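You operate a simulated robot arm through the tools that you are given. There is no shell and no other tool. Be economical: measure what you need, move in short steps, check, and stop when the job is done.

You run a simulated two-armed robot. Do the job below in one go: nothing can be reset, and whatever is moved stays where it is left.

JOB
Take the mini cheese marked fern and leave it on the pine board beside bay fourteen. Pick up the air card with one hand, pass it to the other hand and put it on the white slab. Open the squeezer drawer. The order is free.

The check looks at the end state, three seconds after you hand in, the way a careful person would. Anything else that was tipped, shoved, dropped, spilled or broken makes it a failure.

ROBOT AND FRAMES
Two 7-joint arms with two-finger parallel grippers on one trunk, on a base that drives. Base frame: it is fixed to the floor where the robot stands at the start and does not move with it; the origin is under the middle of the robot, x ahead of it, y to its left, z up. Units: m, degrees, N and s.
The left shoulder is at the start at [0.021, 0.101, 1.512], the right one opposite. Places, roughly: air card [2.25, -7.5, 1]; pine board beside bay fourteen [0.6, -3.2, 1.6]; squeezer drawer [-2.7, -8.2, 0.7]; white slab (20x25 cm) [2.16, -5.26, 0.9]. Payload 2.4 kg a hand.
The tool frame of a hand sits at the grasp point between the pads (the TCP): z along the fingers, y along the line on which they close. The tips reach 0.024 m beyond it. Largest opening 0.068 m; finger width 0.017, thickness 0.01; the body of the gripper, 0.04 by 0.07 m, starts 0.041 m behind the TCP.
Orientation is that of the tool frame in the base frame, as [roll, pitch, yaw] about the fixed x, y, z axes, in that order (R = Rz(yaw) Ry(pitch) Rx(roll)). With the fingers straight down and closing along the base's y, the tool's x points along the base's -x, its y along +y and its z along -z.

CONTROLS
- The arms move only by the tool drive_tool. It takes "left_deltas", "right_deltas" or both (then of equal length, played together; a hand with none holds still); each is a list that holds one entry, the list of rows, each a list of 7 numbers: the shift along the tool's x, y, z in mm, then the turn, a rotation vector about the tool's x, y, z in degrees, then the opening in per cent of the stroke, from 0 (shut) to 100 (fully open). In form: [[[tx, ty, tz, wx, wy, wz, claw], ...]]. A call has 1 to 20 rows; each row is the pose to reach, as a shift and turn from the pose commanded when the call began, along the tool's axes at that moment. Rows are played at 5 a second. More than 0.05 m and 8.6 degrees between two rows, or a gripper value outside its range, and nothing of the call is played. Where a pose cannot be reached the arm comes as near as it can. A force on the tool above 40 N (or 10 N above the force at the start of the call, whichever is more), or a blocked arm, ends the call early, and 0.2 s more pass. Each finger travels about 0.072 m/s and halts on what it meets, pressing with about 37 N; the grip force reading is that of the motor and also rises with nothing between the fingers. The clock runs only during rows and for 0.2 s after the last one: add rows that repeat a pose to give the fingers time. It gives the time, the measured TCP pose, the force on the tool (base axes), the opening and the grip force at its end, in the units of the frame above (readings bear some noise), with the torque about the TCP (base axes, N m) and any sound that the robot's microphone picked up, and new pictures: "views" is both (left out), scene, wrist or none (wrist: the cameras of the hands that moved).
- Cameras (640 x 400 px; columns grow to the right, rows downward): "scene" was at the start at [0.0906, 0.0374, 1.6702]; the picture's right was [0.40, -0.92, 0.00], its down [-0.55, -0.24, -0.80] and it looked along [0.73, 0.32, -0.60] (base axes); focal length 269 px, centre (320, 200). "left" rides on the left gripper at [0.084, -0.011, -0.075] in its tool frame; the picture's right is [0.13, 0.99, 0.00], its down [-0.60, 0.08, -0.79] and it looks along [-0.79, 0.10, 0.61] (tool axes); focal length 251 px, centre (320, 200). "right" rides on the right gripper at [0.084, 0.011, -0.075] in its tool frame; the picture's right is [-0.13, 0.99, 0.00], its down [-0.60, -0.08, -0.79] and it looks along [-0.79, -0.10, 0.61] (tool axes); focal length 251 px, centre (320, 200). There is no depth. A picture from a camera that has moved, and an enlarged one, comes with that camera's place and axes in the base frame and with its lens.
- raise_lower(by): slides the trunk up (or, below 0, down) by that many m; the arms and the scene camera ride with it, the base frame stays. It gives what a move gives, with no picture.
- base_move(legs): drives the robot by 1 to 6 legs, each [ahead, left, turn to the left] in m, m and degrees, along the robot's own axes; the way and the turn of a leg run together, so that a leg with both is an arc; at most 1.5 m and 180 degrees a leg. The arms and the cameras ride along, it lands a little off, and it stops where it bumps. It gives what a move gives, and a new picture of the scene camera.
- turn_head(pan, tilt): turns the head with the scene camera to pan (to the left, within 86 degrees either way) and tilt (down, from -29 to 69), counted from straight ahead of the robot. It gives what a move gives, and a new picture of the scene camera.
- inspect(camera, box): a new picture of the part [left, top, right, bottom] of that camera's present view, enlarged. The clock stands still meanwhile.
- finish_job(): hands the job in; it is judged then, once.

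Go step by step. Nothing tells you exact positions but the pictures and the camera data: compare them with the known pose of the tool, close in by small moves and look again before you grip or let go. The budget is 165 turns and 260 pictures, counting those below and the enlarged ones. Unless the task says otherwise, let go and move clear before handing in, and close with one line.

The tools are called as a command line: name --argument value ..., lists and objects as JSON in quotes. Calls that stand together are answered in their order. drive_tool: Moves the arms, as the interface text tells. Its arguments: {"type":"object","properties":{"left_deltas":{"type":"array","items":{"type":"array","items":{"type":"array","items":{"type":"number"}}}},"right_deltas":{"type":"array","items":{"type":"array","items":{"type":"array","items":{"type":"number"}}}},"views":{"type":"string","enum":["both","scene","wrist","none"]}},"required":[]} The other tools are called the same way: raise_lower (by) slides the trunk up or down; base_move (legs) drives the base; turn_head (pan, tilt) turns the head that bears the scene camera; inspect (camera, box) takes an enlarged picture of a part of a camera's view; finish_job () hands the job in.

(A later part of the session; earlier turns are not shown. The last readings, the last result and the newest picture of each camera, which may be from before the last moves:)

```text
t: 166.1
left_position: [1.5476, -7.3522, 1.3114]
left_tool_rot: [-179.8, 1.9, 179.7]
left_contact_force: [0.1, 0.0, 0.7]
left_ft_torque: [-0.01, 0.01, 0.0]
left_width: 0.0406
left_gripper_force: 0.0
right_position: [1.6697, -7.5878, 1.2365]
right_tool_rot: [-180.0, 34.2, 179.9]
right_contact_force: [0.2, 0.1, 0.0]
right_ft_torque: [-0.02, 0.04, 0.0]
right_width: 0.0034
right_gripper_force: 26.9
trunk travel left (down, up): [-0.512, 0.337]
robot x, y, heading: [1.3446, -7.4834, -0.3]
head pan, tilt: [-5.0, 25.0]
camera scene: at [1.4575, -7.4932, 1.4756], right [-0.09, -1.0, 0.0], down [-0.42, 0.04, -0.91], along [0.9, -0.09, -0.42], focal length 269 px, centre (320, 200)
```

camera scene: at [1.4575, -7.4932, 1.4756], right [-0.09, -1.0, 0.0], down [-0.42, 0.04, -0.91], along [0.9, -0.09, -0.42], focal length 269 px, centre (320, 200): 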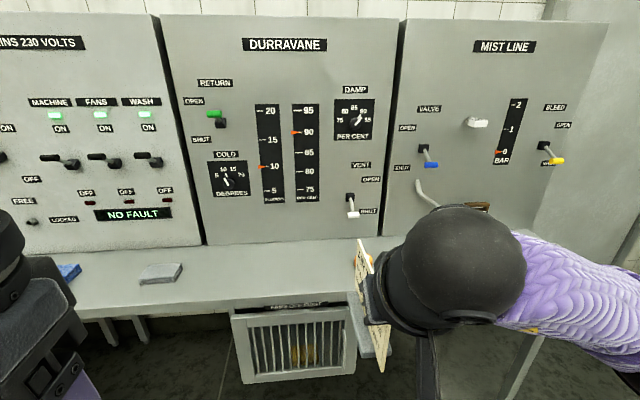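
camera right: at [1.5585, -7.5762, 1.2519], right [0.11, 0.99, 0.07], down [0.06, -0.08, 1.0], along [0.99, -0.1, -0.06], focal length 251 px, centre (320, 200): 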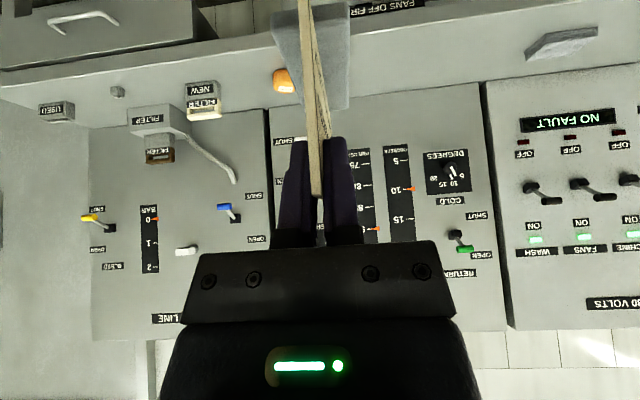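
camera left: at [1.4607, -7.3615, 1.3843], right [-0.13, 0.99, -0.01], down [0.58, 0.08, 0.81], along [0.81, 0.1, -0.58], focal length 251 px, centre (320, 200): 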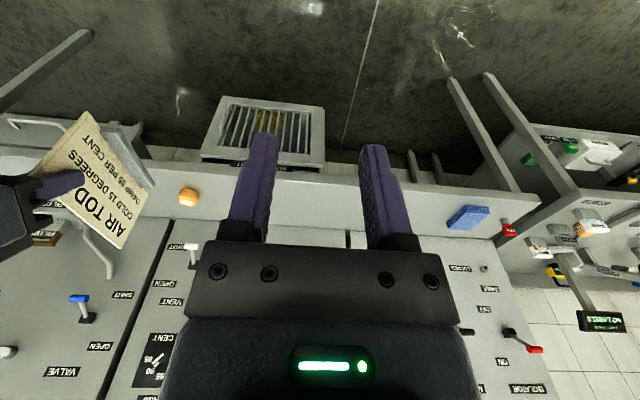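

base_move --legs '[[-0.05, 1.4, 0.3], [-0.05, 0.92, 0.1]]'

inspect --camera "left" --box '[0, 0, 640, 400]'

inspect --camera "right" --box '[0, 0, 640, 400]'

```text
t: 177.4
left_position: [1.4628, -5.0364, 1.3102]
left_tool_rot: [-179.9, 2.0, 179.6]
left_contact_force: [1.2, 0.3, -0.6]
left_ft_torque: [0.0, 0.02, 0.01]
left_width: 0.0409
left_gripper_force: 0.0
right_position: [1.5843, -5.2725, 1.2371]
right_tool_rot: [180.0, 34.0, 179.8]
right_contact_force: [-0.8, -0.1, -0.5]
right_ft_torque: [0.0, 0.03, -0.02]
right_width: 0.0036
right_gripper_force: 27.6
trunk travel left (down, up): [-0.512, 0.337]
robot x, y, heading: [1.2641, -5.1753, -0.6]
head pan, tilt: [-5.0, 25.0]
camera scene: at [1.3716, -5.178, 1.4757], right [-0.1, -1.0, 0.0], down [-0.42, 0.04, -0.91], along [0.9, -0.09, -0.42], focal length 269 px, centre (320, 200)
```

scene: 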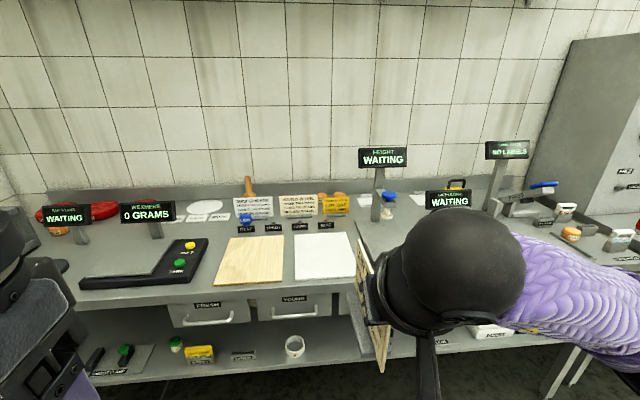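

```text
1.00 times, centred on (320, 200) of left (not enlarged: the box is as wide or as high as the picture)
camera zoom: at [1.3748, -5.0461, 1.3842], right [-0.12, 0.99, -0.01], down [0.58, 0.08, 0.81], along [0.81, 0.09, -0.58], focal length 251 px, centre (320, 200)
```

zoom: 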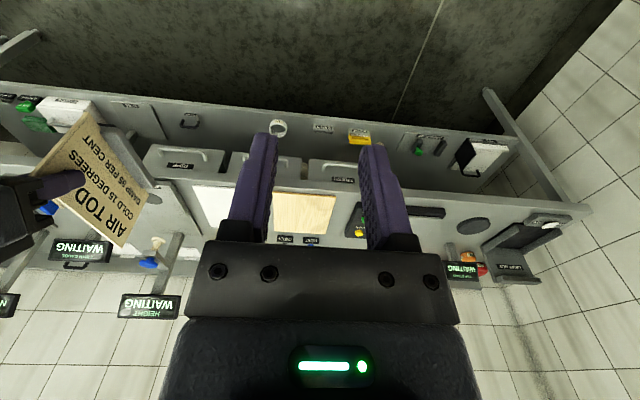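

```text
1.00 times, centred on (320, 200) of right (not enlarged: the box is as wide or as high as the picture)
camera zoom: at [1.4722, -5.2613, 1.252], right [0.11, 0.99, 0.07], down [0.06, -0.08, 1.0], along [0.99, -0.1, -0.06], focal length 251 px, centre (320, 200)
```

zoom: 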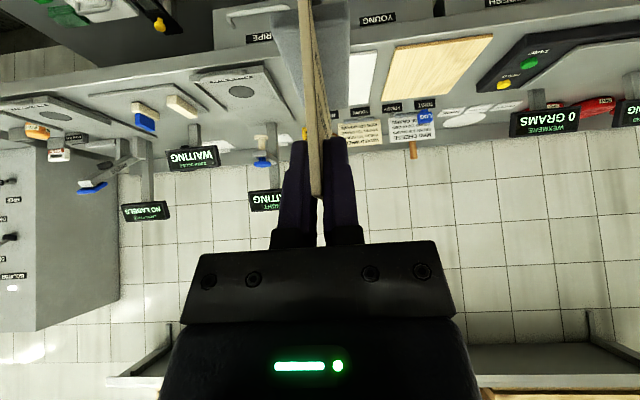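

The white slab spans about x 2.03–2.22, y -5.165 to -5.37. I drive ahead so the card comes over its middle, still high, and look.

base_move --legs '[[0.45, 0.003, 0.6]]'

turn_head --pan -5 --tilt 50

inspect --camera "left" --box '[0, 0, 640, 400]'

```text
t: 180.2
left_position: [1.9087, -5.0333, 1.3108]
left_tool_rot: [-179.9, 1.9, -179.8]
left_contact_force: [-1.0, 0.1, 0.4]
left_ft_torque: [0.02, 0.04, 0.0]
left_width: 0.0409
left_gripper_force: 0.1
right_position: [2.0334, -5.2687, 1.2362]
right_tool_rot: [179.9, 34.0, -179.5]
right_contact_force: [0.3, -0.1, -1.2]
right_ft_torque: [-0.01, 0.06, -0.02]
right_width: 0.0034
right_gripper_force: 27.1
trunk travel left (down, up): [-0.512, 0.337]
robot x, y, heading: [1.7062, -5.1679, 0.2]
head pan, tilt: [-5.0, 25.0]
camera scene: at [1.8198, -5.1755, 1.4756], right [-0.08, -1.0, 0.0], down [-0.42, 0.04, -0.91], along [0.9, -0.08, -0.42], focal length 269 px, centre (320, 200)
```

scene: 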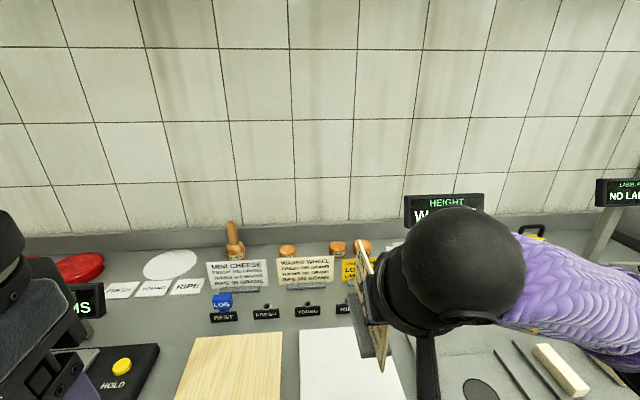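

```text
t: 181.1
left_position: [1.9077, -5.0336, 1.311]
left_tool_rot: [-179.9, 2.0, -179.7]
left_contact_force: [0.3, 0.3, 0.8]
left_ft_torque: [-0.01, 0.01, -0.02]
left_width: 0.0409
left_gripper_force: 0.0
right_position: [2.0326, -5.2684, 1.2362]
right_tool_rot: [179.9, 34.1, -179.7]
right_contact_force: [-0.2, -0.4, -1.3]
right_ft_torque: [0.0, 0.04, -0.02]
right_width: 0.0034
right_gripper_force: 27.1
trunk travel left (down, up): [-0.512, 0.337]
robot x, y, heading: [1.7083, -5.1713, 0.3]
head pan, tilt: [-5.0, 50.0]
camera scene: at [1.8041, -5.1742, 1.4383], right [-0.08, -1.0, 0.0], down [-0.76, 0.06, -0.64], along [0.64, -0.05, -0.77], focal length 269 px, centre (320, 200)
```

scene: 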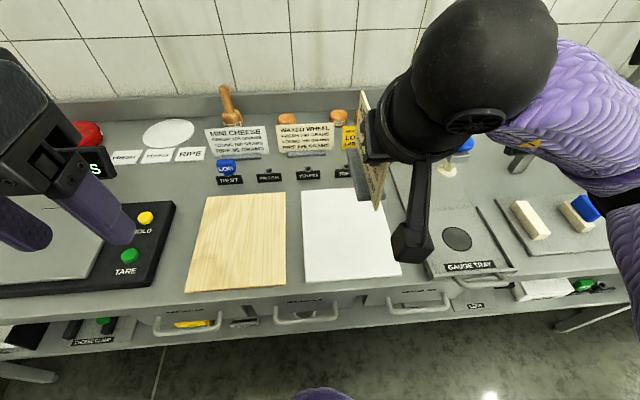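

```text
1.00 times, centred on (320, 200) of left (not enlarged: the box is as wide or as high as the picture)
camera zoom: at [1.8209, -5.0435, 1.3842], right [-0.13, 0.99, -0.01], down [0.58, 0.08, 0.81], along [0.81, 0.1, -0.58], focal length 251 px, centre (320, 200)
```

zoom: 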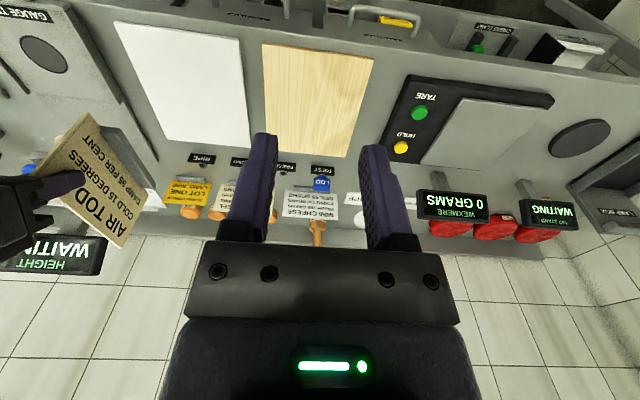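

inspect --camera "scene" --box '[260, 150, 460, 290]'

base_move --legs '[[0.06, 0, -0.2]]'

inspect --camera "right" --box '[0, 0, 640, 400]'

```text
2.86 times, centred on (360, 220) of scene
camera zoom: at [1.8041, -5.1742, 1.4383], right [-0.08, -1.0, 0.0], down [-0.76, 0.06, -0.64], along [0.64, -0.05, -0.77], focal length 770 px, centre (206, 143)
```

zoom: 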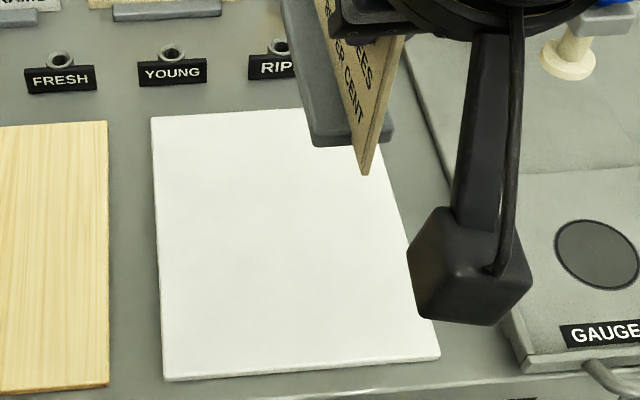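

```text
t: 182.0
left_position: [1.9697, -5.0337, 1.3107]
left_tool_rot: [-179.8, 1.9, 180.0]
left_contact_force: [-0.4, -0.1, -0.5]
left_ft_torque: [0.02, 0.01, 0.0]
left_width: 0.0409
left_gripper_force: 0.0
right_position: [2.0929, -5.2683, 1.2368]
right_tool_rot: [179.9, 34.0, -179.8]
right_contact_force: [1.0, 0.5, -0.5]
right_ft_torque: [0.02, 0.04, 0.0]
right_width: 0.0034
right_gripper_force: 27.0
trunk travel left (down, up): [-0.512, 0.337]
robot x, y, heading: [1.7641, -5.1705, -0.2]
head pan, tilt: [-5.0, 50.0]
camera scene: at [1.8656, -5.1745, 1.4381], right [-0.09, -1.0, 0.0], down [-0.76, 0.07, -0.64], along [0.64, -0.06, -0.77], focal length 269 px, centre (320, 200)
```

scene: 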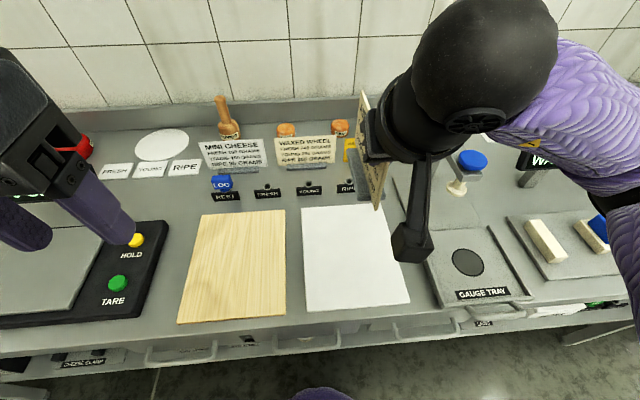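

```text
1.00 times, centred on (320, 200) of right (not enlarged: the box is as wide or as high as the picture)
camera zoom: at [1.9818, -5.2583, 1.2517], right [0.1, 0.99, 0.07], down [0.06, -0.08, 1.0], along [0.99, -0.1, -0.07], focal length 251 px, centre (320, 200)
```

zoom: 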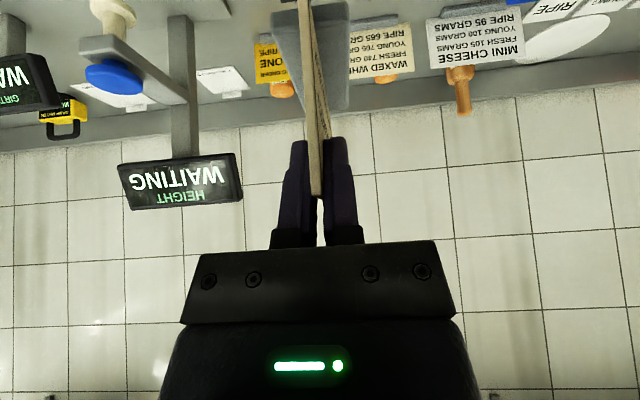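

The card is above the slab centre (card x 2.08–2.23, y≈-5.27). I lower the trunk 0.2 m and check.

raise_lower --by -0.2

turn_head --pan -5 --tilt 40

inspect --camera "right" --box '[0, 0, 640, 400]'

inspect --camera "left" --box '[0, 0, 640, 400]'

```text
t: 184.2
left_position: [1.9683, -5.0339, 1.1115]
left_tool_rot: [-179.9, 2.0, 179.9]
left_contact_force: [0.4, 0.6, -0.6]
left_ft_torque: [-0.01, 0.01, 0.0]
left_width: 0.041
left_gripper_force: 0.0
right_position: [2.0923, -5.2687, 1.0371]
right_tool_rot: [179.9, 34.0, -179.7]
right_contact_force: [-0.9, -0.7, -0.1]
right_ft_torque: [0.02, 0.05, -0.01]
right_width: 0.0032
right_gripper_force: 27.1
trunk travel left (down, up): [-0.312, 0.537]
robot x, y, heading: [1.7655, -5.1699, 0.2]
head pan, tilt: [-5.0, 50.0]
```

```text
t: 184.9
left_position: [1.9687, -5.0336, 1.1115]
left_tool_rot: [-179.7, 1.9, 179.9]
left_contact_force: [-0.2, 0.0, -0.5]
left_ft_torque: [-0.03, -0.02, -0.03]
left_width: 0.0407
left_gripper_force: 0.0
right_position: [2.0915, -5.2688, 1.0376]
right_tool_rot: [179.9, 34.0, -179.7]
right_contact_force: [-0.6, -0.5, -0.1]
right_ft_torque: [-0.02, 0.01, 0.01]
right_width: 0.0035
right_gripper_force: 27.3
trunk travel left (down, up): [-0.312, 0.537]
robot x, y, heading: [1.7687, -5.1704, -0.2]
head pan, tilt: [-5.0, 40.0]
camera scene: at [1.899, -5.1752, 1.251], right [-0.09, -1.0, 0.0], down [-0.64, 0.06, -0.77], along [0.76, -0.07, -0.64], focal length 269 px, centre (320, 200)
```

scene: 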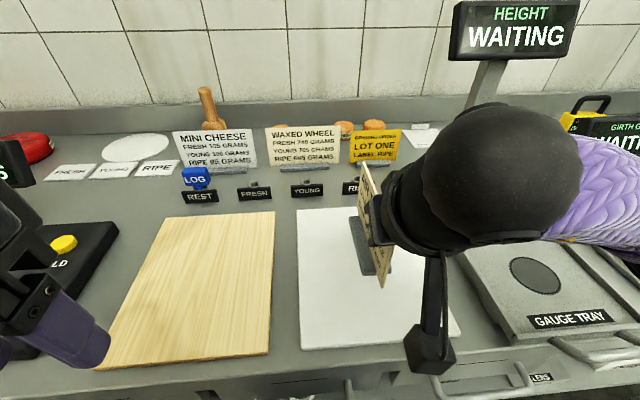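

```text
1.00 times, centred on (320, 200) of right (not enlarged: the box is as wide or as high as the picture)
camera zoom: at [1.9805, -5.2583, 1.0519], right [0.1, 0.99, 0.07], down [0.06, -0.08, 1.0], along [0.99, -0.1, -0.06], focal length 251 px, centre (320, 200)
```

zoom: 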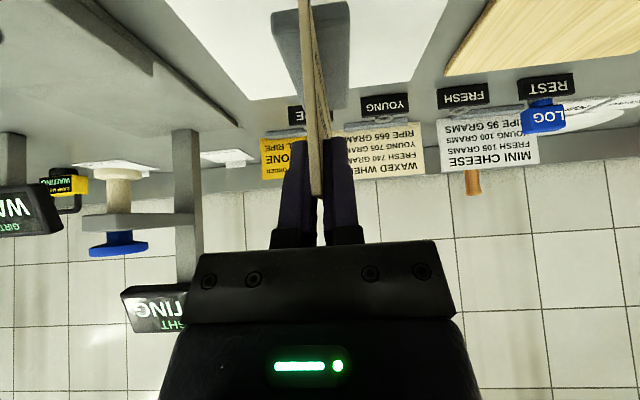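

```text
1.00 times, centred on (320, 200) of left (not enlarged: the box is as wide or as high as the picture)
camera zoom: at [1.8815, -5.0438, 1.1842], right [-0.13, 0.99, -0.01], down [0.58, 0.08, 0.81], along [0.81, 0.1, -0.58], focal length 251 px, centre (320, 200)
```

zoom: 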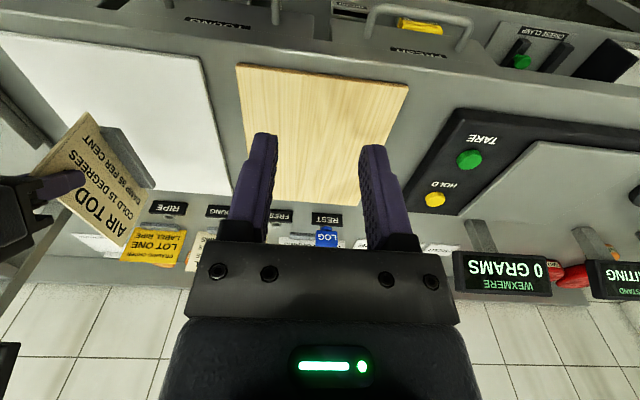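

The foot is ~5–6 cm above the slab and well inside its outline. I lower 40 mm more with the trunk, then finish in small arm steps.

raise_lower --by -0.04

drive_tool --right_deltas '[[[1.1, 0, 1.7, 0, 0, 0, 0], [2.2, 0, 3.3, 0, 0, 0, 0], [3.4, 0, 5, 0, 0, 0, 0], [4.5, 0, 6.6, 0, 0, 0, 0], [5.6, 0, 8.3, 0, 0, 0, 0]]]'

```text
t: 185.7
left_position: [1.9683, -5.0331, 1.0712]
left_tool_rot: [-179.9, 2.0, -180.0]
left_contact_force: [0.1, -0.9, 0.2]
left_ft_torque: [0.0, 0.0, -0.01]
left_width: 0.0408
left_gripper_force: 0.1
right_position: [2.0918, -5.2692, 0.9961]
right_tool_rot: [179.9, 34.0, -179.7]
right_contact_force: [0.4, -0.8, -0.2]
right_ft_torque: [-0.02, 0.04, 0.0]
right_width: 0.0035
right_gripper_force: 27.3
trunk travel left (down, up): [-0.272, 0.577]
robot x, y, heading: [1.7669, -5.1689, 0.1]
head pan, tilt: [-5.0, 40.0]
```

```text
t: 186.9
left_position: [1.9686, -5.0336, 1.0713]
left_tool_rot: [-179.8, 1.9, -180.0]
left_contact_force: [-0.7, -0.8, 0.1]
left_ft_torque: [0.0, 0.0, 0.02]
left_width: 0.0409
left_gripper_force: 0.0
right_position: [2.0919, -5.2686, 0.9867]
right_tool_rot: [179.9, 34.0, -179.7]
right_contact_force: [-0.1, -0.2, 0.0]
right_ft_torque: [0.02, 0.04, 0.01]
right_width: 0.0037
right_gripper_force: 27.6
trunk travel left (down, up): [-0.272, 0.577]
robot x, y, heading: [1.7671, -5.1722, 0.1]
head pan, tilt: [-5.0, 40.0]
camera scene: at [1.9074, -5.1752, 1.2105], right [-0.09, -1.0, 0.0], down [-0.64, 0.06, -0.77], along [0.76, -0.07, -0.64], focal length 269 px, centre (320, 200)
camera right: at [1.9803, -5.2583, 1.0019], right [0.1, 0.99, 0.07], down [0.06, -0.08, 1.0], along [0.99, -0.1, -0.06], focal length 251 px, centre (320, 200)
```

scene: 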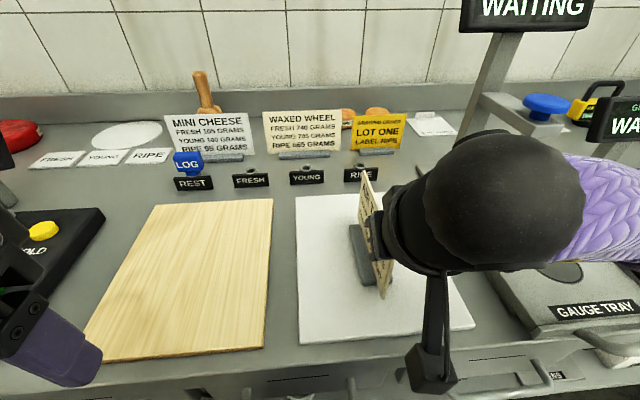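
right: 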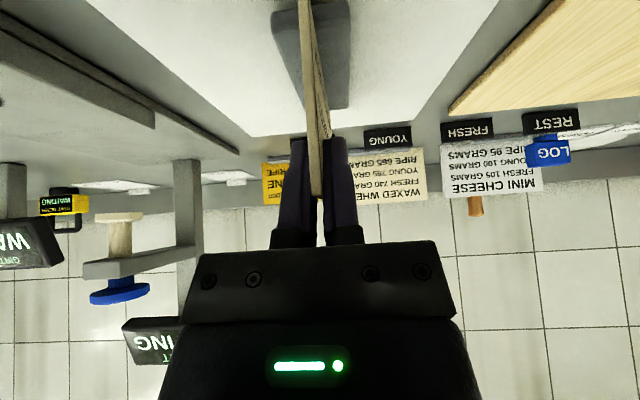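

Not touching yet. I continue down in small steps.

drive_tool --right_deltas '[[[1.1, 0, 1.7, 0, 0, 0, 0], [2.2, 0, 3.3, 0, 0, 0, 0], [3.4, 0, 5, 0, 0, 0, 0], [3.9, 0, 5.8, 0, 0, 0, 0], [4.5, 0, 6.6, 0, 0, 0, 0]]]' --views "wrist"

inspect --camera "scene" --box '[290, 160, 450, 300]'

```text
t: 188.1
left_position: [1.9666, -5.033, 1.0714]
left_tool_rot: [-179.8, 2.0, 179.9]
left_contact_force: [0.0, 0.0, -0.5]
left_ft_torque: [0.03, -0.03, 0.0]
left_width: 0.0409
left_gripper_force: 0.1
right_position: [2.0911, -5.2688, 0.9797]
right_tool_rot: [179.8, 34.3, -179.8]
right_contact_force: [-0.4, 0.3, 19.1]
right_ft_torque: [-0.02, -0.49, 0.03]
right_width: 0.0038
right_gripper_force: 27.4
trunk travel left (down, up): [-0.272, 0.577]
robot x, y, heading: [1.7683, -5.1721, 0.0]
head pan, tilt: [-5.0, 40.0]
camera right: at [1.9797, -5.258, 0.995], right [0.1, 0.99, 0.08], down [0.05, -0.08, 1.0], along [0.99, -0.1, -0.06], focal length 251 px, centre (320, 200)
```

right: 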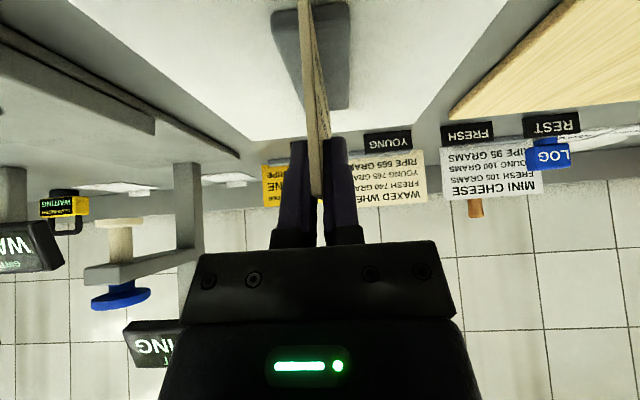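

```text
2.86 times, centred on (370, 230) of scene
camera zoom: at [1.9062, -5.1749, 1.2109], right [-0.09, -1.0, 0.0], down [-0.64, 0.06, -0.77], along [0.76, -0.07, -0.64], focal length 770 px, centre (177, 114)
```

zoom: 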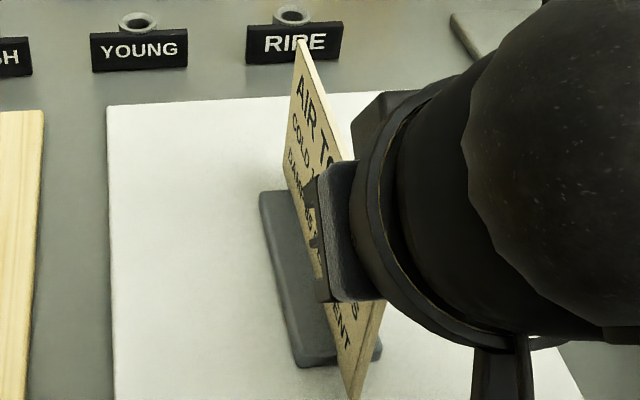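

Contact at 19 N: the card stands on the slab. I relieve 1.5 mm, open, and withdraw along the tool axis.

drive_tool --right_deltas '[[[-0.9, 0, -1.3, 0, 0, 0, 0], [-0.9, 0, -1.3, 0, 0, 0, 20], [-0.9, 0, -1.3, 0, 0, 0, 50], [-0.9, 0, -1.3, 0, 0, 0, 60], [-0.9, 0, -15, 0, 0, 0, 60], [-0.9, 0, -45, 0, 0, 0, 60], [-0.9, 0, -85, 0, 0, 0, 60], [-0.9, 0, -110, 0, 0, 0, 60], [-0.9, 0, -110, 0, 0, 0, 60]]]'

```text
t: 190.1
left_position: [1.969, -5.0336, 1.0704]
left_tool_rot: [-179.8, 1.9, 179.9]
left_contact_force: [-0.5, -0.6, -0.2]
left_ft_torque: [-0.01, 0.0, 0.03]
left_width: 0.0408
left_gripper_force: 0.1
right_position: [2.0308, -5.2699, 1.0711]
right_tool_rot: [179.8, 34.1, -179.7]
right_contact_force: [0.0, -0.4, -0.2]
right_ft_torque: [-0.01, 0.02, -0.03]
right_width: 0.0408
right_gripper_force: 0.1
trunk travel left (down, up): [-0.272, 0.577]
robot x, y, heading: [1.7683, -5.1696, -0.0]
head pan, tilt: [-5.0, 40.0]
camera scene: at [1.9073, -5.1751, 1.2105], right [-0.09, -1.0, 0.0], down [-0.64, 0.06, -0.77], along [0.76, -0.07, -0.64], focal length 269 px, centre (320, 200)
camera right: at [1.9188, -5.2588, 1.086], right [0.1, 0.99, 0.07], down [0.06, -0.08, 1.0], along [0.99, -0.1, -0.06], focal length 251 px, centre (320, 200)
```

scene: 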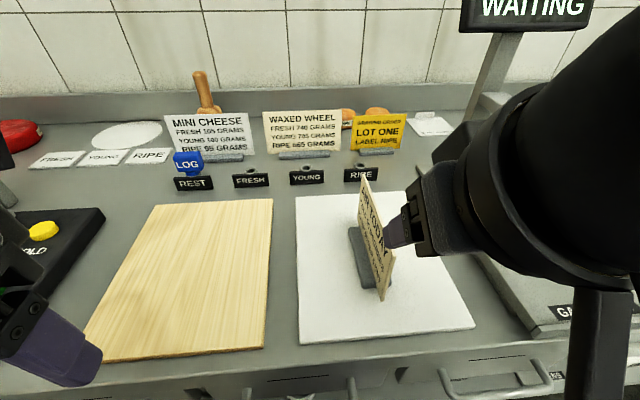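
right: 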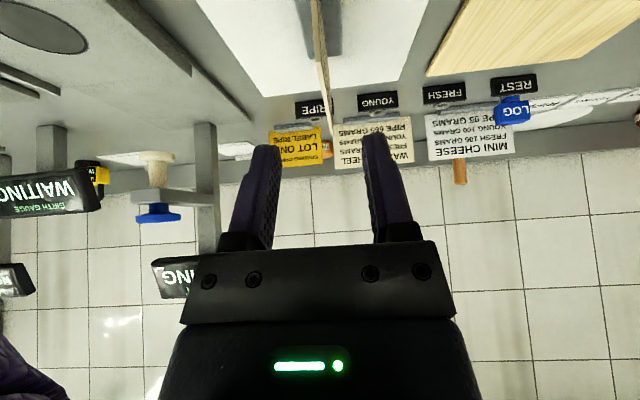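

The card stands alone on the white slab. I back straight off and drive back across the room, looking toward the squeezer area.

base_move --legs '[[-0.7, 0, 0], [-1.2, 0.1, 0], [-1.4, 0.05, 0]]'

raise_lower --by 0.3

turn_head --pan -86 --tilt 15

```text
t: 206.3
left_position: [-1.3387, -4.8684, 1.0708]
left_tool_rot: [-179.8, 1.9, -179.6]
left_contact_force: [-0.1, -0.1, -1.5]
left_ft_torque: [0.0, -0.03, -0.03]
left_width: 0.0409
left_gripper_force: 0.1
right_position: [-1.2757, -5.1044, 1.0707]
right_tool_rot: [179.9, 34.1, -179.3]
right_contact_force: [-0.4, 0.4, 0.0]
right_ft_torque: [0.01, 0.02, -0.03]
right_width: 0.0409
right_gripper_force: 0.0
trunk travel left (down, up): [-0.272, 0.577]
robot x, y, heading: [-1.5351, -5.0066, 0.5]
head pan, tilt: [-5.0, 40.0]
camera scene: at [-1.3994, -5.0109, 1.2105], right [-0.08, -1.0, 0.0], down [-0.64, 0.05, -0.77], along [0.76, -0.06, -0.64], focal length 269 px, centre (320, 200)
```

scene: 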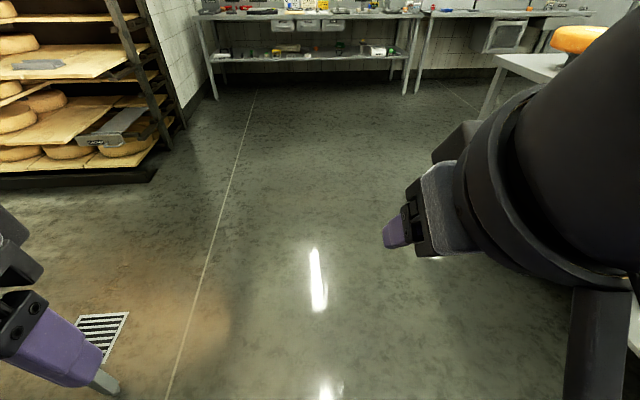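

```text
t: 209.3
left_position: [-1.3392, -4.8685, 1.3707]
left_tool_rot: [-179.8, 1.9, -179.6]
left_contact_force: [0.1, -0.2, -0.1]
left_ft_torque: [-0.02, 0.02, -0.04]
left_width: 0.0408
left_gripper_force: 0.2
right_position: [-1.2752, -5.1049, 1.3707]
right_tool_rot: [179.9, 34.0, -179.4]
right_contact_force: [0.1, -0.4, 0.4]
right_ft_torque: [0.0, 0.0, 0.0]
right_width: 0.0409
right_gripper_force: 0.1
trunk travel left (down, up): [-0.572, 0.277]
robot x, y, heading: [-1.5401, -5.0039, 0.6]
head pan, tilt: [-5.0, 40.0]
```

```text
t: 210.8
left_position: [-1.3392, -4.8686, 1.3713]
left_tool_rot: [-179.8, 1.8, -179.6]
left_contact_force: [0.3, -0.3, 0.1]
left_ft_torque: [0.0, -0.02, 0.03]
left_width: 0.0407
left_gripper_force: 0.0
right_position: [-1.2751, -5.1052, 1.3698]
right_tool_rot: [179.9, 34.0, -179.2]
right_contact_force: [-0.8, 0.0, 0.3]
right_ft_torque: [0.0, 0.01, -0.04]
right_width: 0.0406
right_gripper_force: 0.1
trunk travel left (down, up): [-0.572, 0.277]
robot x, y, heading: [-1.5387, -5.0083, 0.4]
head pan, tilt: [-85.9, 15.0]
camera scene: at [-1.5159, -5.0976, 1.5521], right [-1.0, -0.08, 0.0], down [-0.02, 0.26, -0.97], along [0.08, -0.96, -0.26], focal length 269 px, centre (320, 200)
```

scene: 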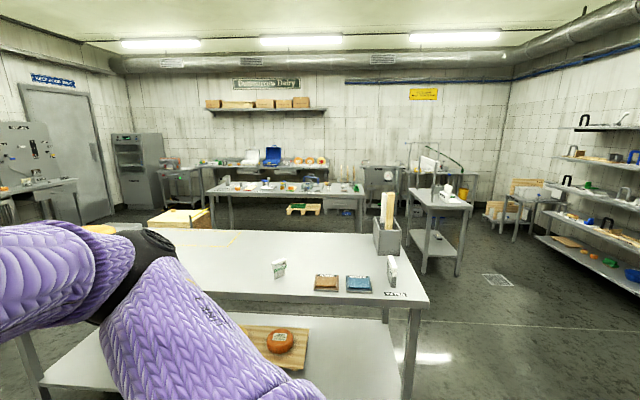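

inspect --camera "scene" --box '[340, 130, 500, 280]'

```text
2.67 times, centred on (420, 205) of scene
camera zoom: at [-1.5159, -5.0976, 1.5521], right [-1.0, -0.08, 0.0], down [-0.02, 0.26, -0.97], along [0.08, -0.96, -0.26], focal length 718 px, centre (53, 187)
```

zoom: 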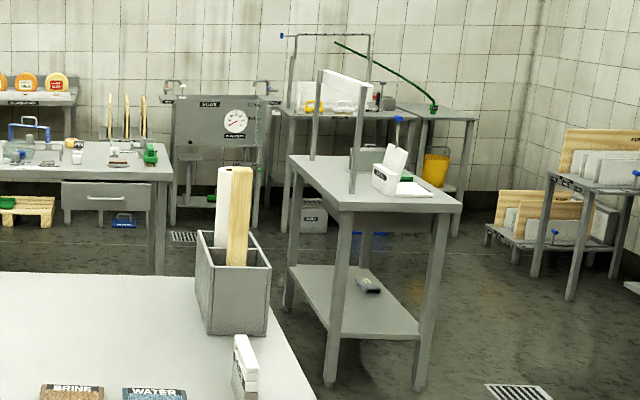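

The squeezer table stands around x -2.8..-2.4, y -7.8 and beyond. I drive nearer along its open side to see where the drawer is.

base_move --legs '[[-1.2, 0, 0], [0, -1.4, 0]]'

turn_head --pan -80 --tilt 30

```text
t: 223.5
left_position: [-2.5216, -6.2776, 1.371]
left_tool_rot: [-179.8, 1.8, -179.3]
left_contact_force: [-0.6, -0.8, 0.1]
left_ft_torque: [-0.02, -0.02, 0.04]
left_width: 0.0408
left_gripper_force: 0.1
right_position: [-2.4566, -6.5136, 1.3714]
right_tool_rot: [179.9, 34.1, -179.1]
right_contact_force: [0.6, 0.1, -0.5]
right_ft_torque: [-0.01, -0.03, 0.02]
right_width: 0.0407
right_gripper_force: 0.1
trunk travel left (down, up): [-0.572, 0.277]
robot x, y, heading: [-2.7206, -6.4159, 0.9]
head pan, tilt: [-85.9, 15.0]
camera scene: at [-2.6973, -6.5076, 1.5521], right [-1.0, -0.08, 0.0], down [-0.02, 0.26, -0.97], along [0.08, -0.96, -0.26], focal length 269 px, centre (320, 200)
```

scene: 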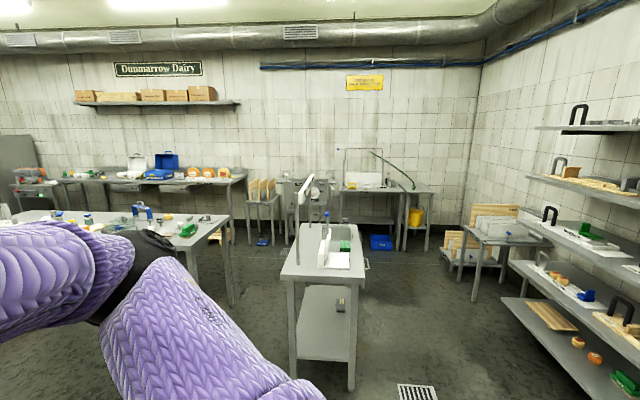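

```text
t: 224.2
left_position: [-2.5214, -6.2781, 1.3705]
left_tool_rot: [-179.8, 2.0, -179.3]
left_contact_force: [0.1, -0.4, -0.8]
left_ft_torque: [0.0, 0.0, -0.02]
left_width: 0.041
left_gripper_force: 0.1
right_position: [-2.4572, -6.5126, 1.3711]
right_tool_rot: [179.8, 33.9, -179.2]
right_contact_force: [-0.1, 0.7, 0.6]
right_ft_torque: [-0.01, 0.01, 0.02]
right_width: 0.0406
right_gripper_force: 0.1
trunk travel left (down, up): [-0.572, 0.277]
robot x, y, heading: [-2.7215, -6.4136, 0.7]
head pan, tilt: [-80.0, 30.0]
camera scene: at [-2.6883, -6.5031, 1.528], right [-0.98, -0.18, 0.0], down [-0.09, 0.49, -0.87], along [0.16, -0.85, -0.5], focal length 269 px, centre (320, 200)
```

scene: 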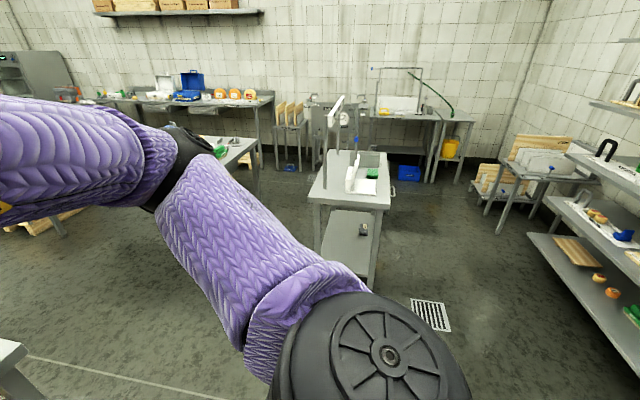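

inspect --camera "scene" --box '[290, 80, 450, 230]'

```text
2.67 times, centred on (370, 155) of scene
camera zoom: at [-2.6883, -6.5031, 1.528], right [-0.98, -0.18, 0.0], down [-0.09, 0.49, -0.87], along [0.16, -0.85, -0.5], focal length 718 px, centre (187, 320)
```

zoom: 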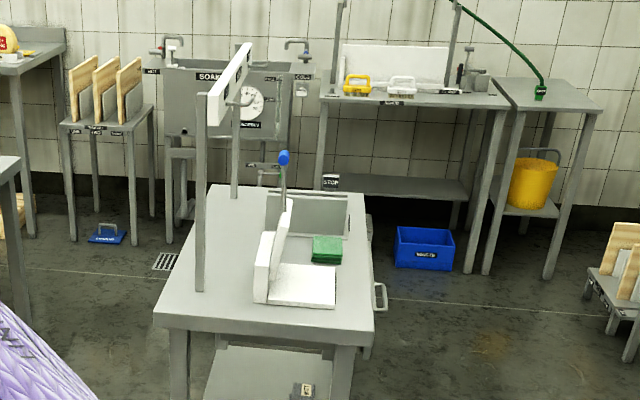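

The drawer's handle sticks out on the table's -x side near (-2.86, -8.1, 0.7). I move round to that side (aisle), facing +x.

base_move --legs '[[-0.7, 0, -0.7], [0, -1.4, 0], [0, -0.27, 0]]'

turn_head --pan 0 --tilt 50

```text
t: 236.2
left_position: [-3.2223, -7.9687, 1.3715]
left_tool_rot: [-179.8, 1.9, -179.9]
left_contact_force: [-0.7, -0.2, 0.2]
left_ft_torque: [0.0, -0.03, 0.01]
left_width: 0.0408
left_gripper_force: 0.0
right_position: [-3.1599, -8.204, 1.3714]
right_tool_rot: [179.9, 34.1, -179.6]
right_contact_force: [0.6, 0.0, 0.4]
right_ft_torque: [-0.01, 0.02, 0.01]
right_width: 0.0407
right_gripper_force: 0.0
trunk travel left (down, up): [-0.572, 0.277]
robot x, y, heading: [-3.4226, -8.1023, 0.2]
head pan, tilt: [-80.0, 30.0]
camera scene: at [-3.3912, -8.1918, 1.5278], right [-0.98, -0.18, 0.0], down [-0.09, 0.49, -0.87], along [0.15, -0.85, -0.5], focal length 269 px, centre (320, 200)
```

scene: 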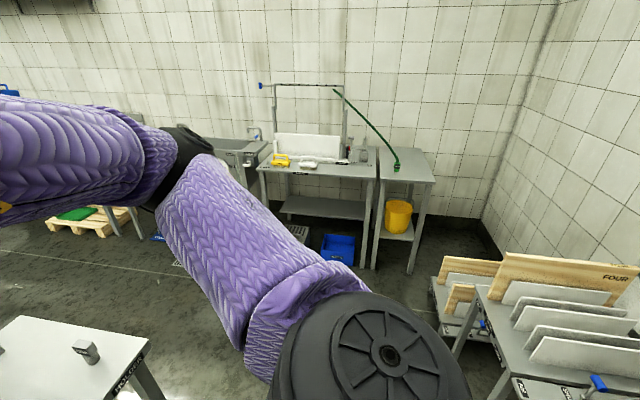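

```text
t: 237.8
left_position: [-3.2226, -7.967, 1.3708]
left_tool_rot: [-179.8, 1.9, -179.8]
left_contact_force: [0.1, 0.4, -0.2]
left_ft_torque: [-0.02, -0.02, -0.01]
left_width: 0.0408
left_gripper_force: 0.0
right_position: [-3.1589, -8.2028, 1.3708]
right_tool_rot: [179.8, 34.1, -179.6]
right_contact_force: [-0.6, 0.2, 0.3]
right_ft_torque: [-0.01, 0.01, 0.03]
right_width: 0.041
right_gripper_force: 0.0
trunk travel left (down, up): [-0.572, 0.277]
robot x, y, heading: [-3.4231, -8.1058, -0.1]
head pan, tilt: [0.0, 50.0]
camera scene: at [-3.3301, -8.1017, 1.4984], right [0.0, -1.0, 0.0], down [-0.77, 0.0, -0.64], along [0.64, 0.0, -0.77], focal length 269 px, centre (320, 200)
```

scene: 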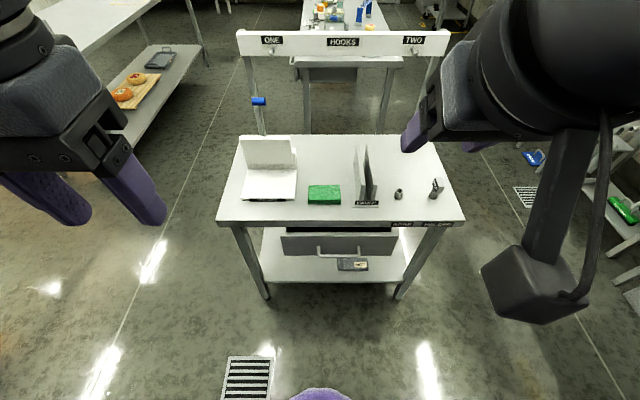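

inspect --camera "scene" --box '[220, 170, 480, 300]'

```text
2.46 times, centred on (350, 235) of scene
camera zoom: at [-3.3301, -8.1017, 1.4984], right [0.0, -1.0, 0.0], down [-0.77, 0.0, -0.64], along [0.64, 0.0, -0.77], focal length 663 px, centre (246, 114)
```

zoom: 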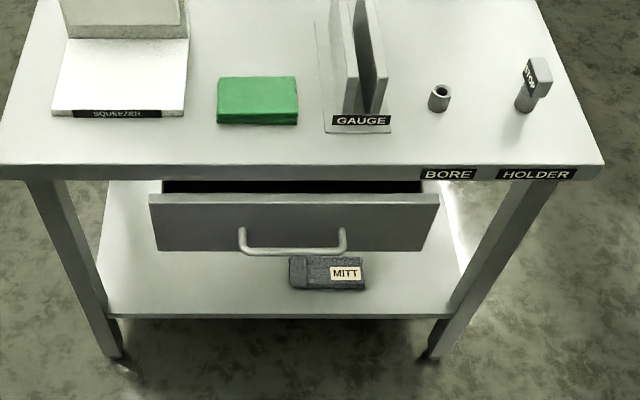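

The drawer sits in the middle of the table's front, with a U-handle bar along y at about (-2.878, -8.17, 0.66), 4–5 cm proud of the face. I turn the right hand to point forward with vertical closing, here in free space.

drive_tool --right_deltas '[[[0, 0, 0, 0, -8, 0, 100], [0, 0, 0, 0, -16, 0, 100], [0, 0, 0, 0, -24, 0, 100], [0, 0, 0, 0, -32, 0, 100], [0, 0, 0, 0, -40, 0, 100], [0, 0, 0, 0, -48, 0, 100], [0, 0, 0, 0, -56, 0, 100], [0, 0, 0, 0, -56, 0, 100]]]' --views "none"

drive_tool --right_deltas '[[[0, 0, 0, 0, 0, -8, 100], [0, 0, 0, 0, 0, -16, 100], [0, 0, 0, 0, 0, -24, 100], [0, 0, 0, 0, 0, -32, 100], [0, 0, 0, 0, 0, -40, 100], [0, 0, 0, 0, 0, -48, 100], [0, 0, 0, 0, 0, -56, 100], [0, 0, 0, 0, 0, -64, 100], [0, 0, 0, 0, 0, -72, 100], [0, 0, 0, 0, 0, -80, 100], [0, 0, 0, 0, 0, -88, 100], [0, 0, 0, 0, 0, -90, 100]]]'

```text
t: 239.6
left_position: [-3.2222, -7.9661, 1.3707]
left_tool_rot: [-179.7, 1.9, -179.8]
left_contact_force: [0.1, -0.1, -0.5]
left_ft_torque: [0.02, -0.03, 0.0]
left_width: 0.0409
left_gripper_force: 0.0
right_position: [-3.0938, -8.1315, 1.3861]
right_tool_rot: [43.8, 89.8, 44.2]
right_contact_force: [0.6, -0.4, 0.8]
right_ft_torque: [-0.02, 0.04, -0.02]
right_width: 0.0681
right_gripper_force: 0.1
right hand out of reach, approached as far as the arm can: row 2, 3, 4, 5, 6, 7, 8
trunk travel left (down, up): [-0.572, 0.277]
robot x, y, heading: [-3.4219, -8.1052, 0.1]
head pan, tilt: [0.0, 50.0]
```

```text
t: 242.2
left_position: [-3.2235, -7.9673, 1.3698]
left_tool_rot: [-179.8, 1.8, -179.7]
left_contact_force: [0.7, 0.6, -0.3]
left_ft_torque: [0.01, -0.01, 0.02]
left_width: 0.041
left_gripper_force: 0.1
right_position: [-3.0936, -8.1302, 1.3855]
right_tool_rot: [-90.0, 0.0, -89.5]
right_contact_force: [-0.4, 0.5, 0.3]
right_ft_torque: [0.03, 0.0, -0.01]
right_width: 0.068
right_gripper_force: 0.0
trunk travel left (down, up): [-0.572, 0.277]
robot x, y, heading: [-3.4267, -8.1048, 0.1]
head pan, tilt: [0.0, 50.0]
camera scene: at [-3.3301, -8.1016, 1.4984], right [0.0, -1.0, 0.0], down [-0.77, 0.0, -0.64], along [0.64, 0.0, -0.77], focal length 269 px, centre (320, 200)
camera right: at [-3.1682, -8.215, 1.3741], right [0.0, 0.13, -0.99], down [-0.8, 0.6, 0.08], along [0.6, 0.79, 0.1], focal length 251 px, centre (320, 200)
```

scene: 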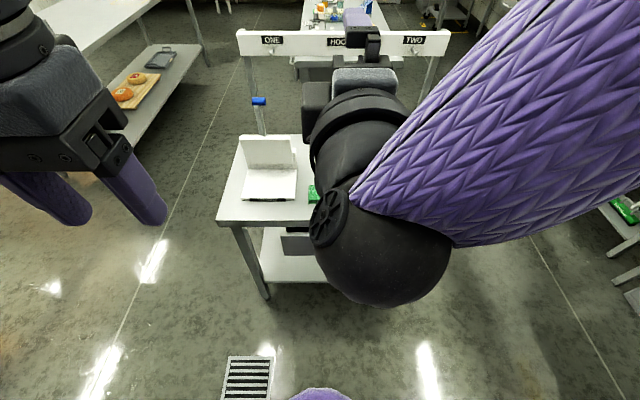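
right: 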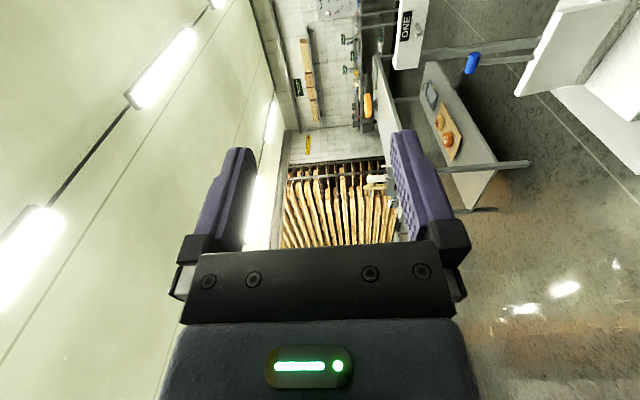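

The right hand now points forward with fingers above/below. I lower the trunk so it comes toward handle height.

raise_lower --by -0.56

turn_head --pan 0 --tilt 35

inspect --camera "right" --box '[0, 0, 640, 400]'

```text
refused: -0.56 is not a number from -0.4 to 0.4
```

```text
t: 242.9
left_position: [-3.2236, -7.9667, 1.3703]
left_tool_rot: [-179.9, 1.9, -179.9]
left_contact_force: [-0.8, -0.5, -0.4]
left_ft_torque: [-0.02, -0.03, 0.03]
left_width: 0.0407
left_gripper_force: 0.1
right_position: [-3.0951, -8.1297, 1.3844]
right_tool_rot: [-90.0, 0.1, -89.6]
right_contact_force: [1.1, -0.1, -0.2]
right_ft_torque: [-0.02, 0.02, 0.0]
right_width: 0.0678
right_gripper_force: 0.0
trunk travel left (down, up): [-0.572, 0.277]
robot x, y, heading: [-3.4257, -8.1065, 0.2]
head pan, tilt: [0.0, 35.0]
camera scene: at [-3.3191, -8.1015, 1.52], right [0.0, -1.0, 0.0], down [-0.57, 0.0, -0.82], along [0.82, 0.0, -0.57], focal length 269 px, centre (320, 200)
```

scene: 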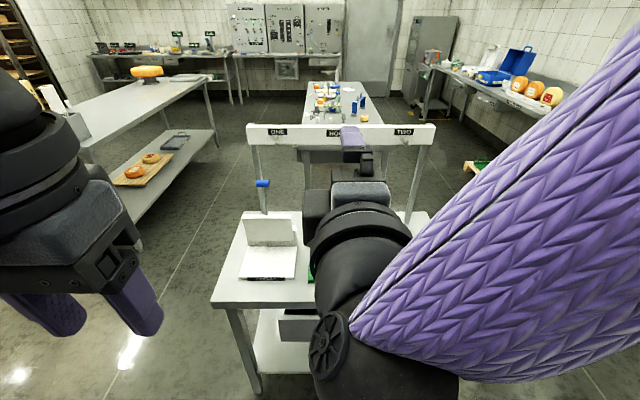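

```text
1.00 times, centred on (320, 200) of right (not enlarged: the box is as wide or as high as the picture)
camera zoom: at [-3.1682, -8.215, 1.374], right [0.0, 0.13, -0.99], down [-0.8, 0.6, 0.08], along [0.6, 0.79, 0.1], focal length 251 px, centre (320, 200)
```

zoom: 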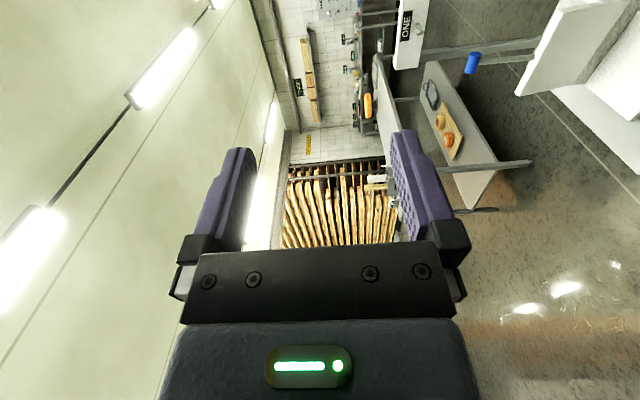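

raise_lower --by -0.4

raise_lower --by -0.15

inspect --camera "scene" --box '[0, 0, 640, 400]'

inspect --camera "right" --box '[0, 0, 640, 400]'

inspect --camera "left" --box '[0, 0, 640, 400]'

```text
t: 246.8
left_position: [-3.2228, -7.9677, 0.9726]
left_tool_rot: [-179.8, 2.0, -179.8]
left_contact_force: [-0.3, -0.3, 0.0]
left_ft_torque: [-0.01, 0.02, -0.01]
left_width: 0.0409
left_gripper_force: 0.1
right_position: [-3.0489, -8.1297, 0.9264]
right_tool_rot: [-100.4, 0.1, -89.7]
right_contact_force: [-0.6, -0.1, -0.2]
right_ft_torque: [0.03, -0.02, 0.03]
right_width: 0.0678
right_gripper_force: 0.1
trunk travel left (down, up): [-0.172, 0.677]
robot x, y, heading: [-3.4234, -8.1064, 0.0]
head pan, tilt: [0.0, 35.0]
```

```text
t: 248.5
left_position: [-3.2227, -7.9673, 0.8209]
left_tool_rot: [-179.8, 2.1, -179.8]
left_contact_force: [0.9, -0.2, -0.1]
left_ft_torque: [-0.02, -0.02, -0.02]
left_width: 0.0409
left_gripper_force: 0.0
right_position: [-3.0214, -8.129, 0.7286]
right_tool_rot: [-109.0, 0.1, -89.8]
right_contact_force: [0.0, 0.2, -0.4]
right_ft_torque: [0.0, -0.04, -0.02]
right_width: 0.068
right_gripper_force: 0.1
trunk travel left (down, up): [-0.022, 0.827]
robot x, y, heading: [-3.4211, -8.1025, 0.1]
head pan, tilt: [0.0, 35.0]
```

```text
1.00 times, centred on (320, 200) of scene (not enlarged: the box is as wide or as high as the picture)
camera zoom: at [-3.204, -8.1013, 0.9607], right [0.0, -1.0, 0.0], down [-0.57, 0.0, -0.82], along [0.82, 0.0, -0.57], focal length 269 px, centre (320, 200)
```

zoom: 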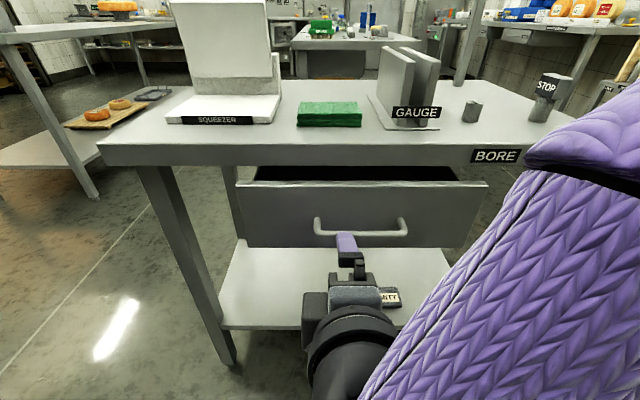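

```text
1.00 times, centred on (320, 200) of right (not enlarged: the box is as wide or as high as the picture)
camera zoom: at [-3.0955, -8.2133, 0.7426], right [-0.32, 0.13, -0.94], down [-0.73, 0.6, 0.33], along [0.61, 0.79, -0.1], focal length 251 px, centre (320, 200)
```

zoom: 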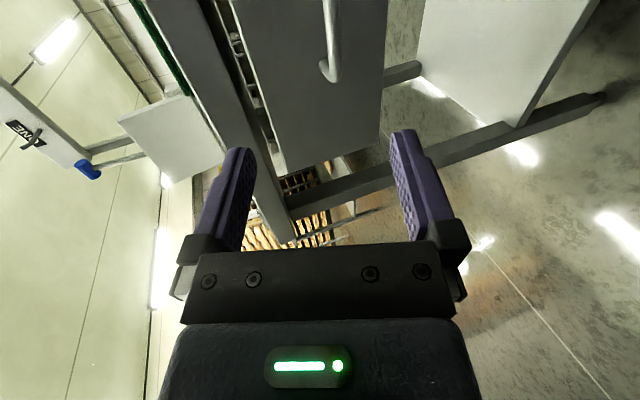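

```text
1.00 times, centred on (320, 200) of left (not enlarged: the box is as wide or as high as the picture)
camera zoom: at [-3.3096, -7.9776, 0.8943], right [-0.13, 0.99, -0.01], down [0.58, 0.08, 0.81], along [0.81, 0.1, -0.58], focal length 251 px, centre (320, 200)
```

zoom: 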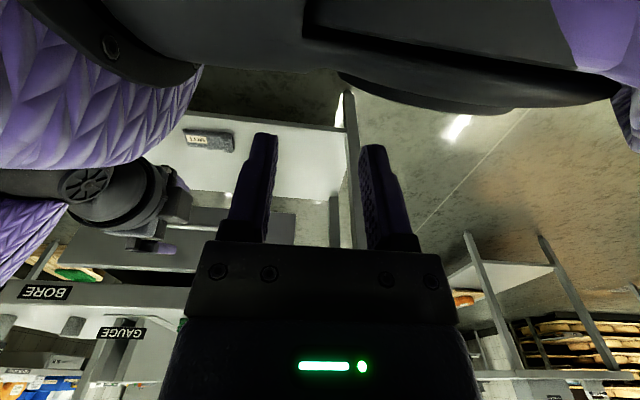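

The handle bar triangulates to about (-2.890, -8.16, 0.676), drawer face x≈-2.85. I first align the hand's height and y while still 13 cm short.

drive_tool --right_deltas '[[[12, 17, 6, 0, 0, 0, 100], [24, 34, 12, 0, 0, 0, 100], [35, 50, 17, 0, 0, 0, 100], [35, 50, 17, 0, 0, 0, 100]]]'

```text
t: 249.5
left_position: [-3.2225, -7.9678, 0.82]
left_tool_rot: [-179.8, 1.9, -179.8]
left_contact_force: [0.1, 0.3, 0.0]
left_ft_torque: [-0.02, 0.01, 0.0]
left_width: 0.0407
left_gripper_force: 0.0
right_position: [-3.0146, -8.1597, 0.6722]
right_tool_rot: [-109.0, 0.1, -89.7]
right_contact_force: [0.2, -0.2, -0.3]
right_ft_torque: [0.01, -0.02, 0.01]
right_width: 0.068
right_gripper_force: 0.0
right hand out of reach, approached as far as the arm can: row 1, 2, 3, 4
trunk travel left (down, up): [-0.022, 0.827]
robot x, y, heading: [-3.4214, -8.1077, 0.2]
head pan, tilt: [0.0, 35.0]
camera scene: at [-3.204, -8.1013, 0.9606], right [0.0, -1.0, 0.0], down [-0.57, 0.0, -0.82], along [0.82, 0.0, -0.57], focal length 269 px, centre (320, 200)
camera right: at [-3.0887, -8.2435, 0.6864], right [-0.32, 0.13, -0.94], down [-0.73, 0.6, 0.33], along [0.61, 0.79, -0.1], focal length 251 px, centre (320, 200)
```

scene: 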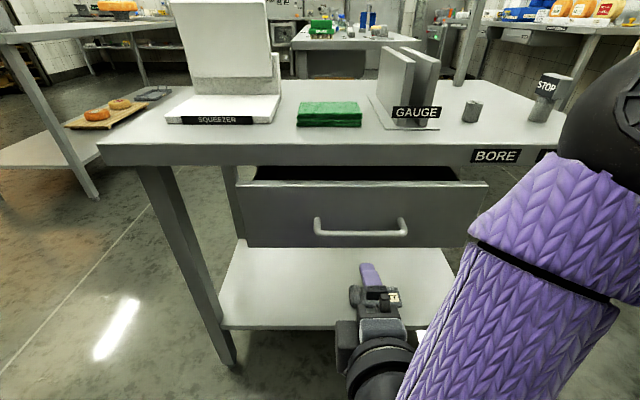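
right: 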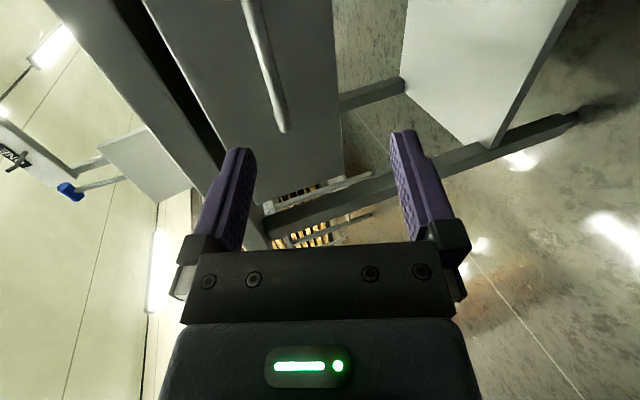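

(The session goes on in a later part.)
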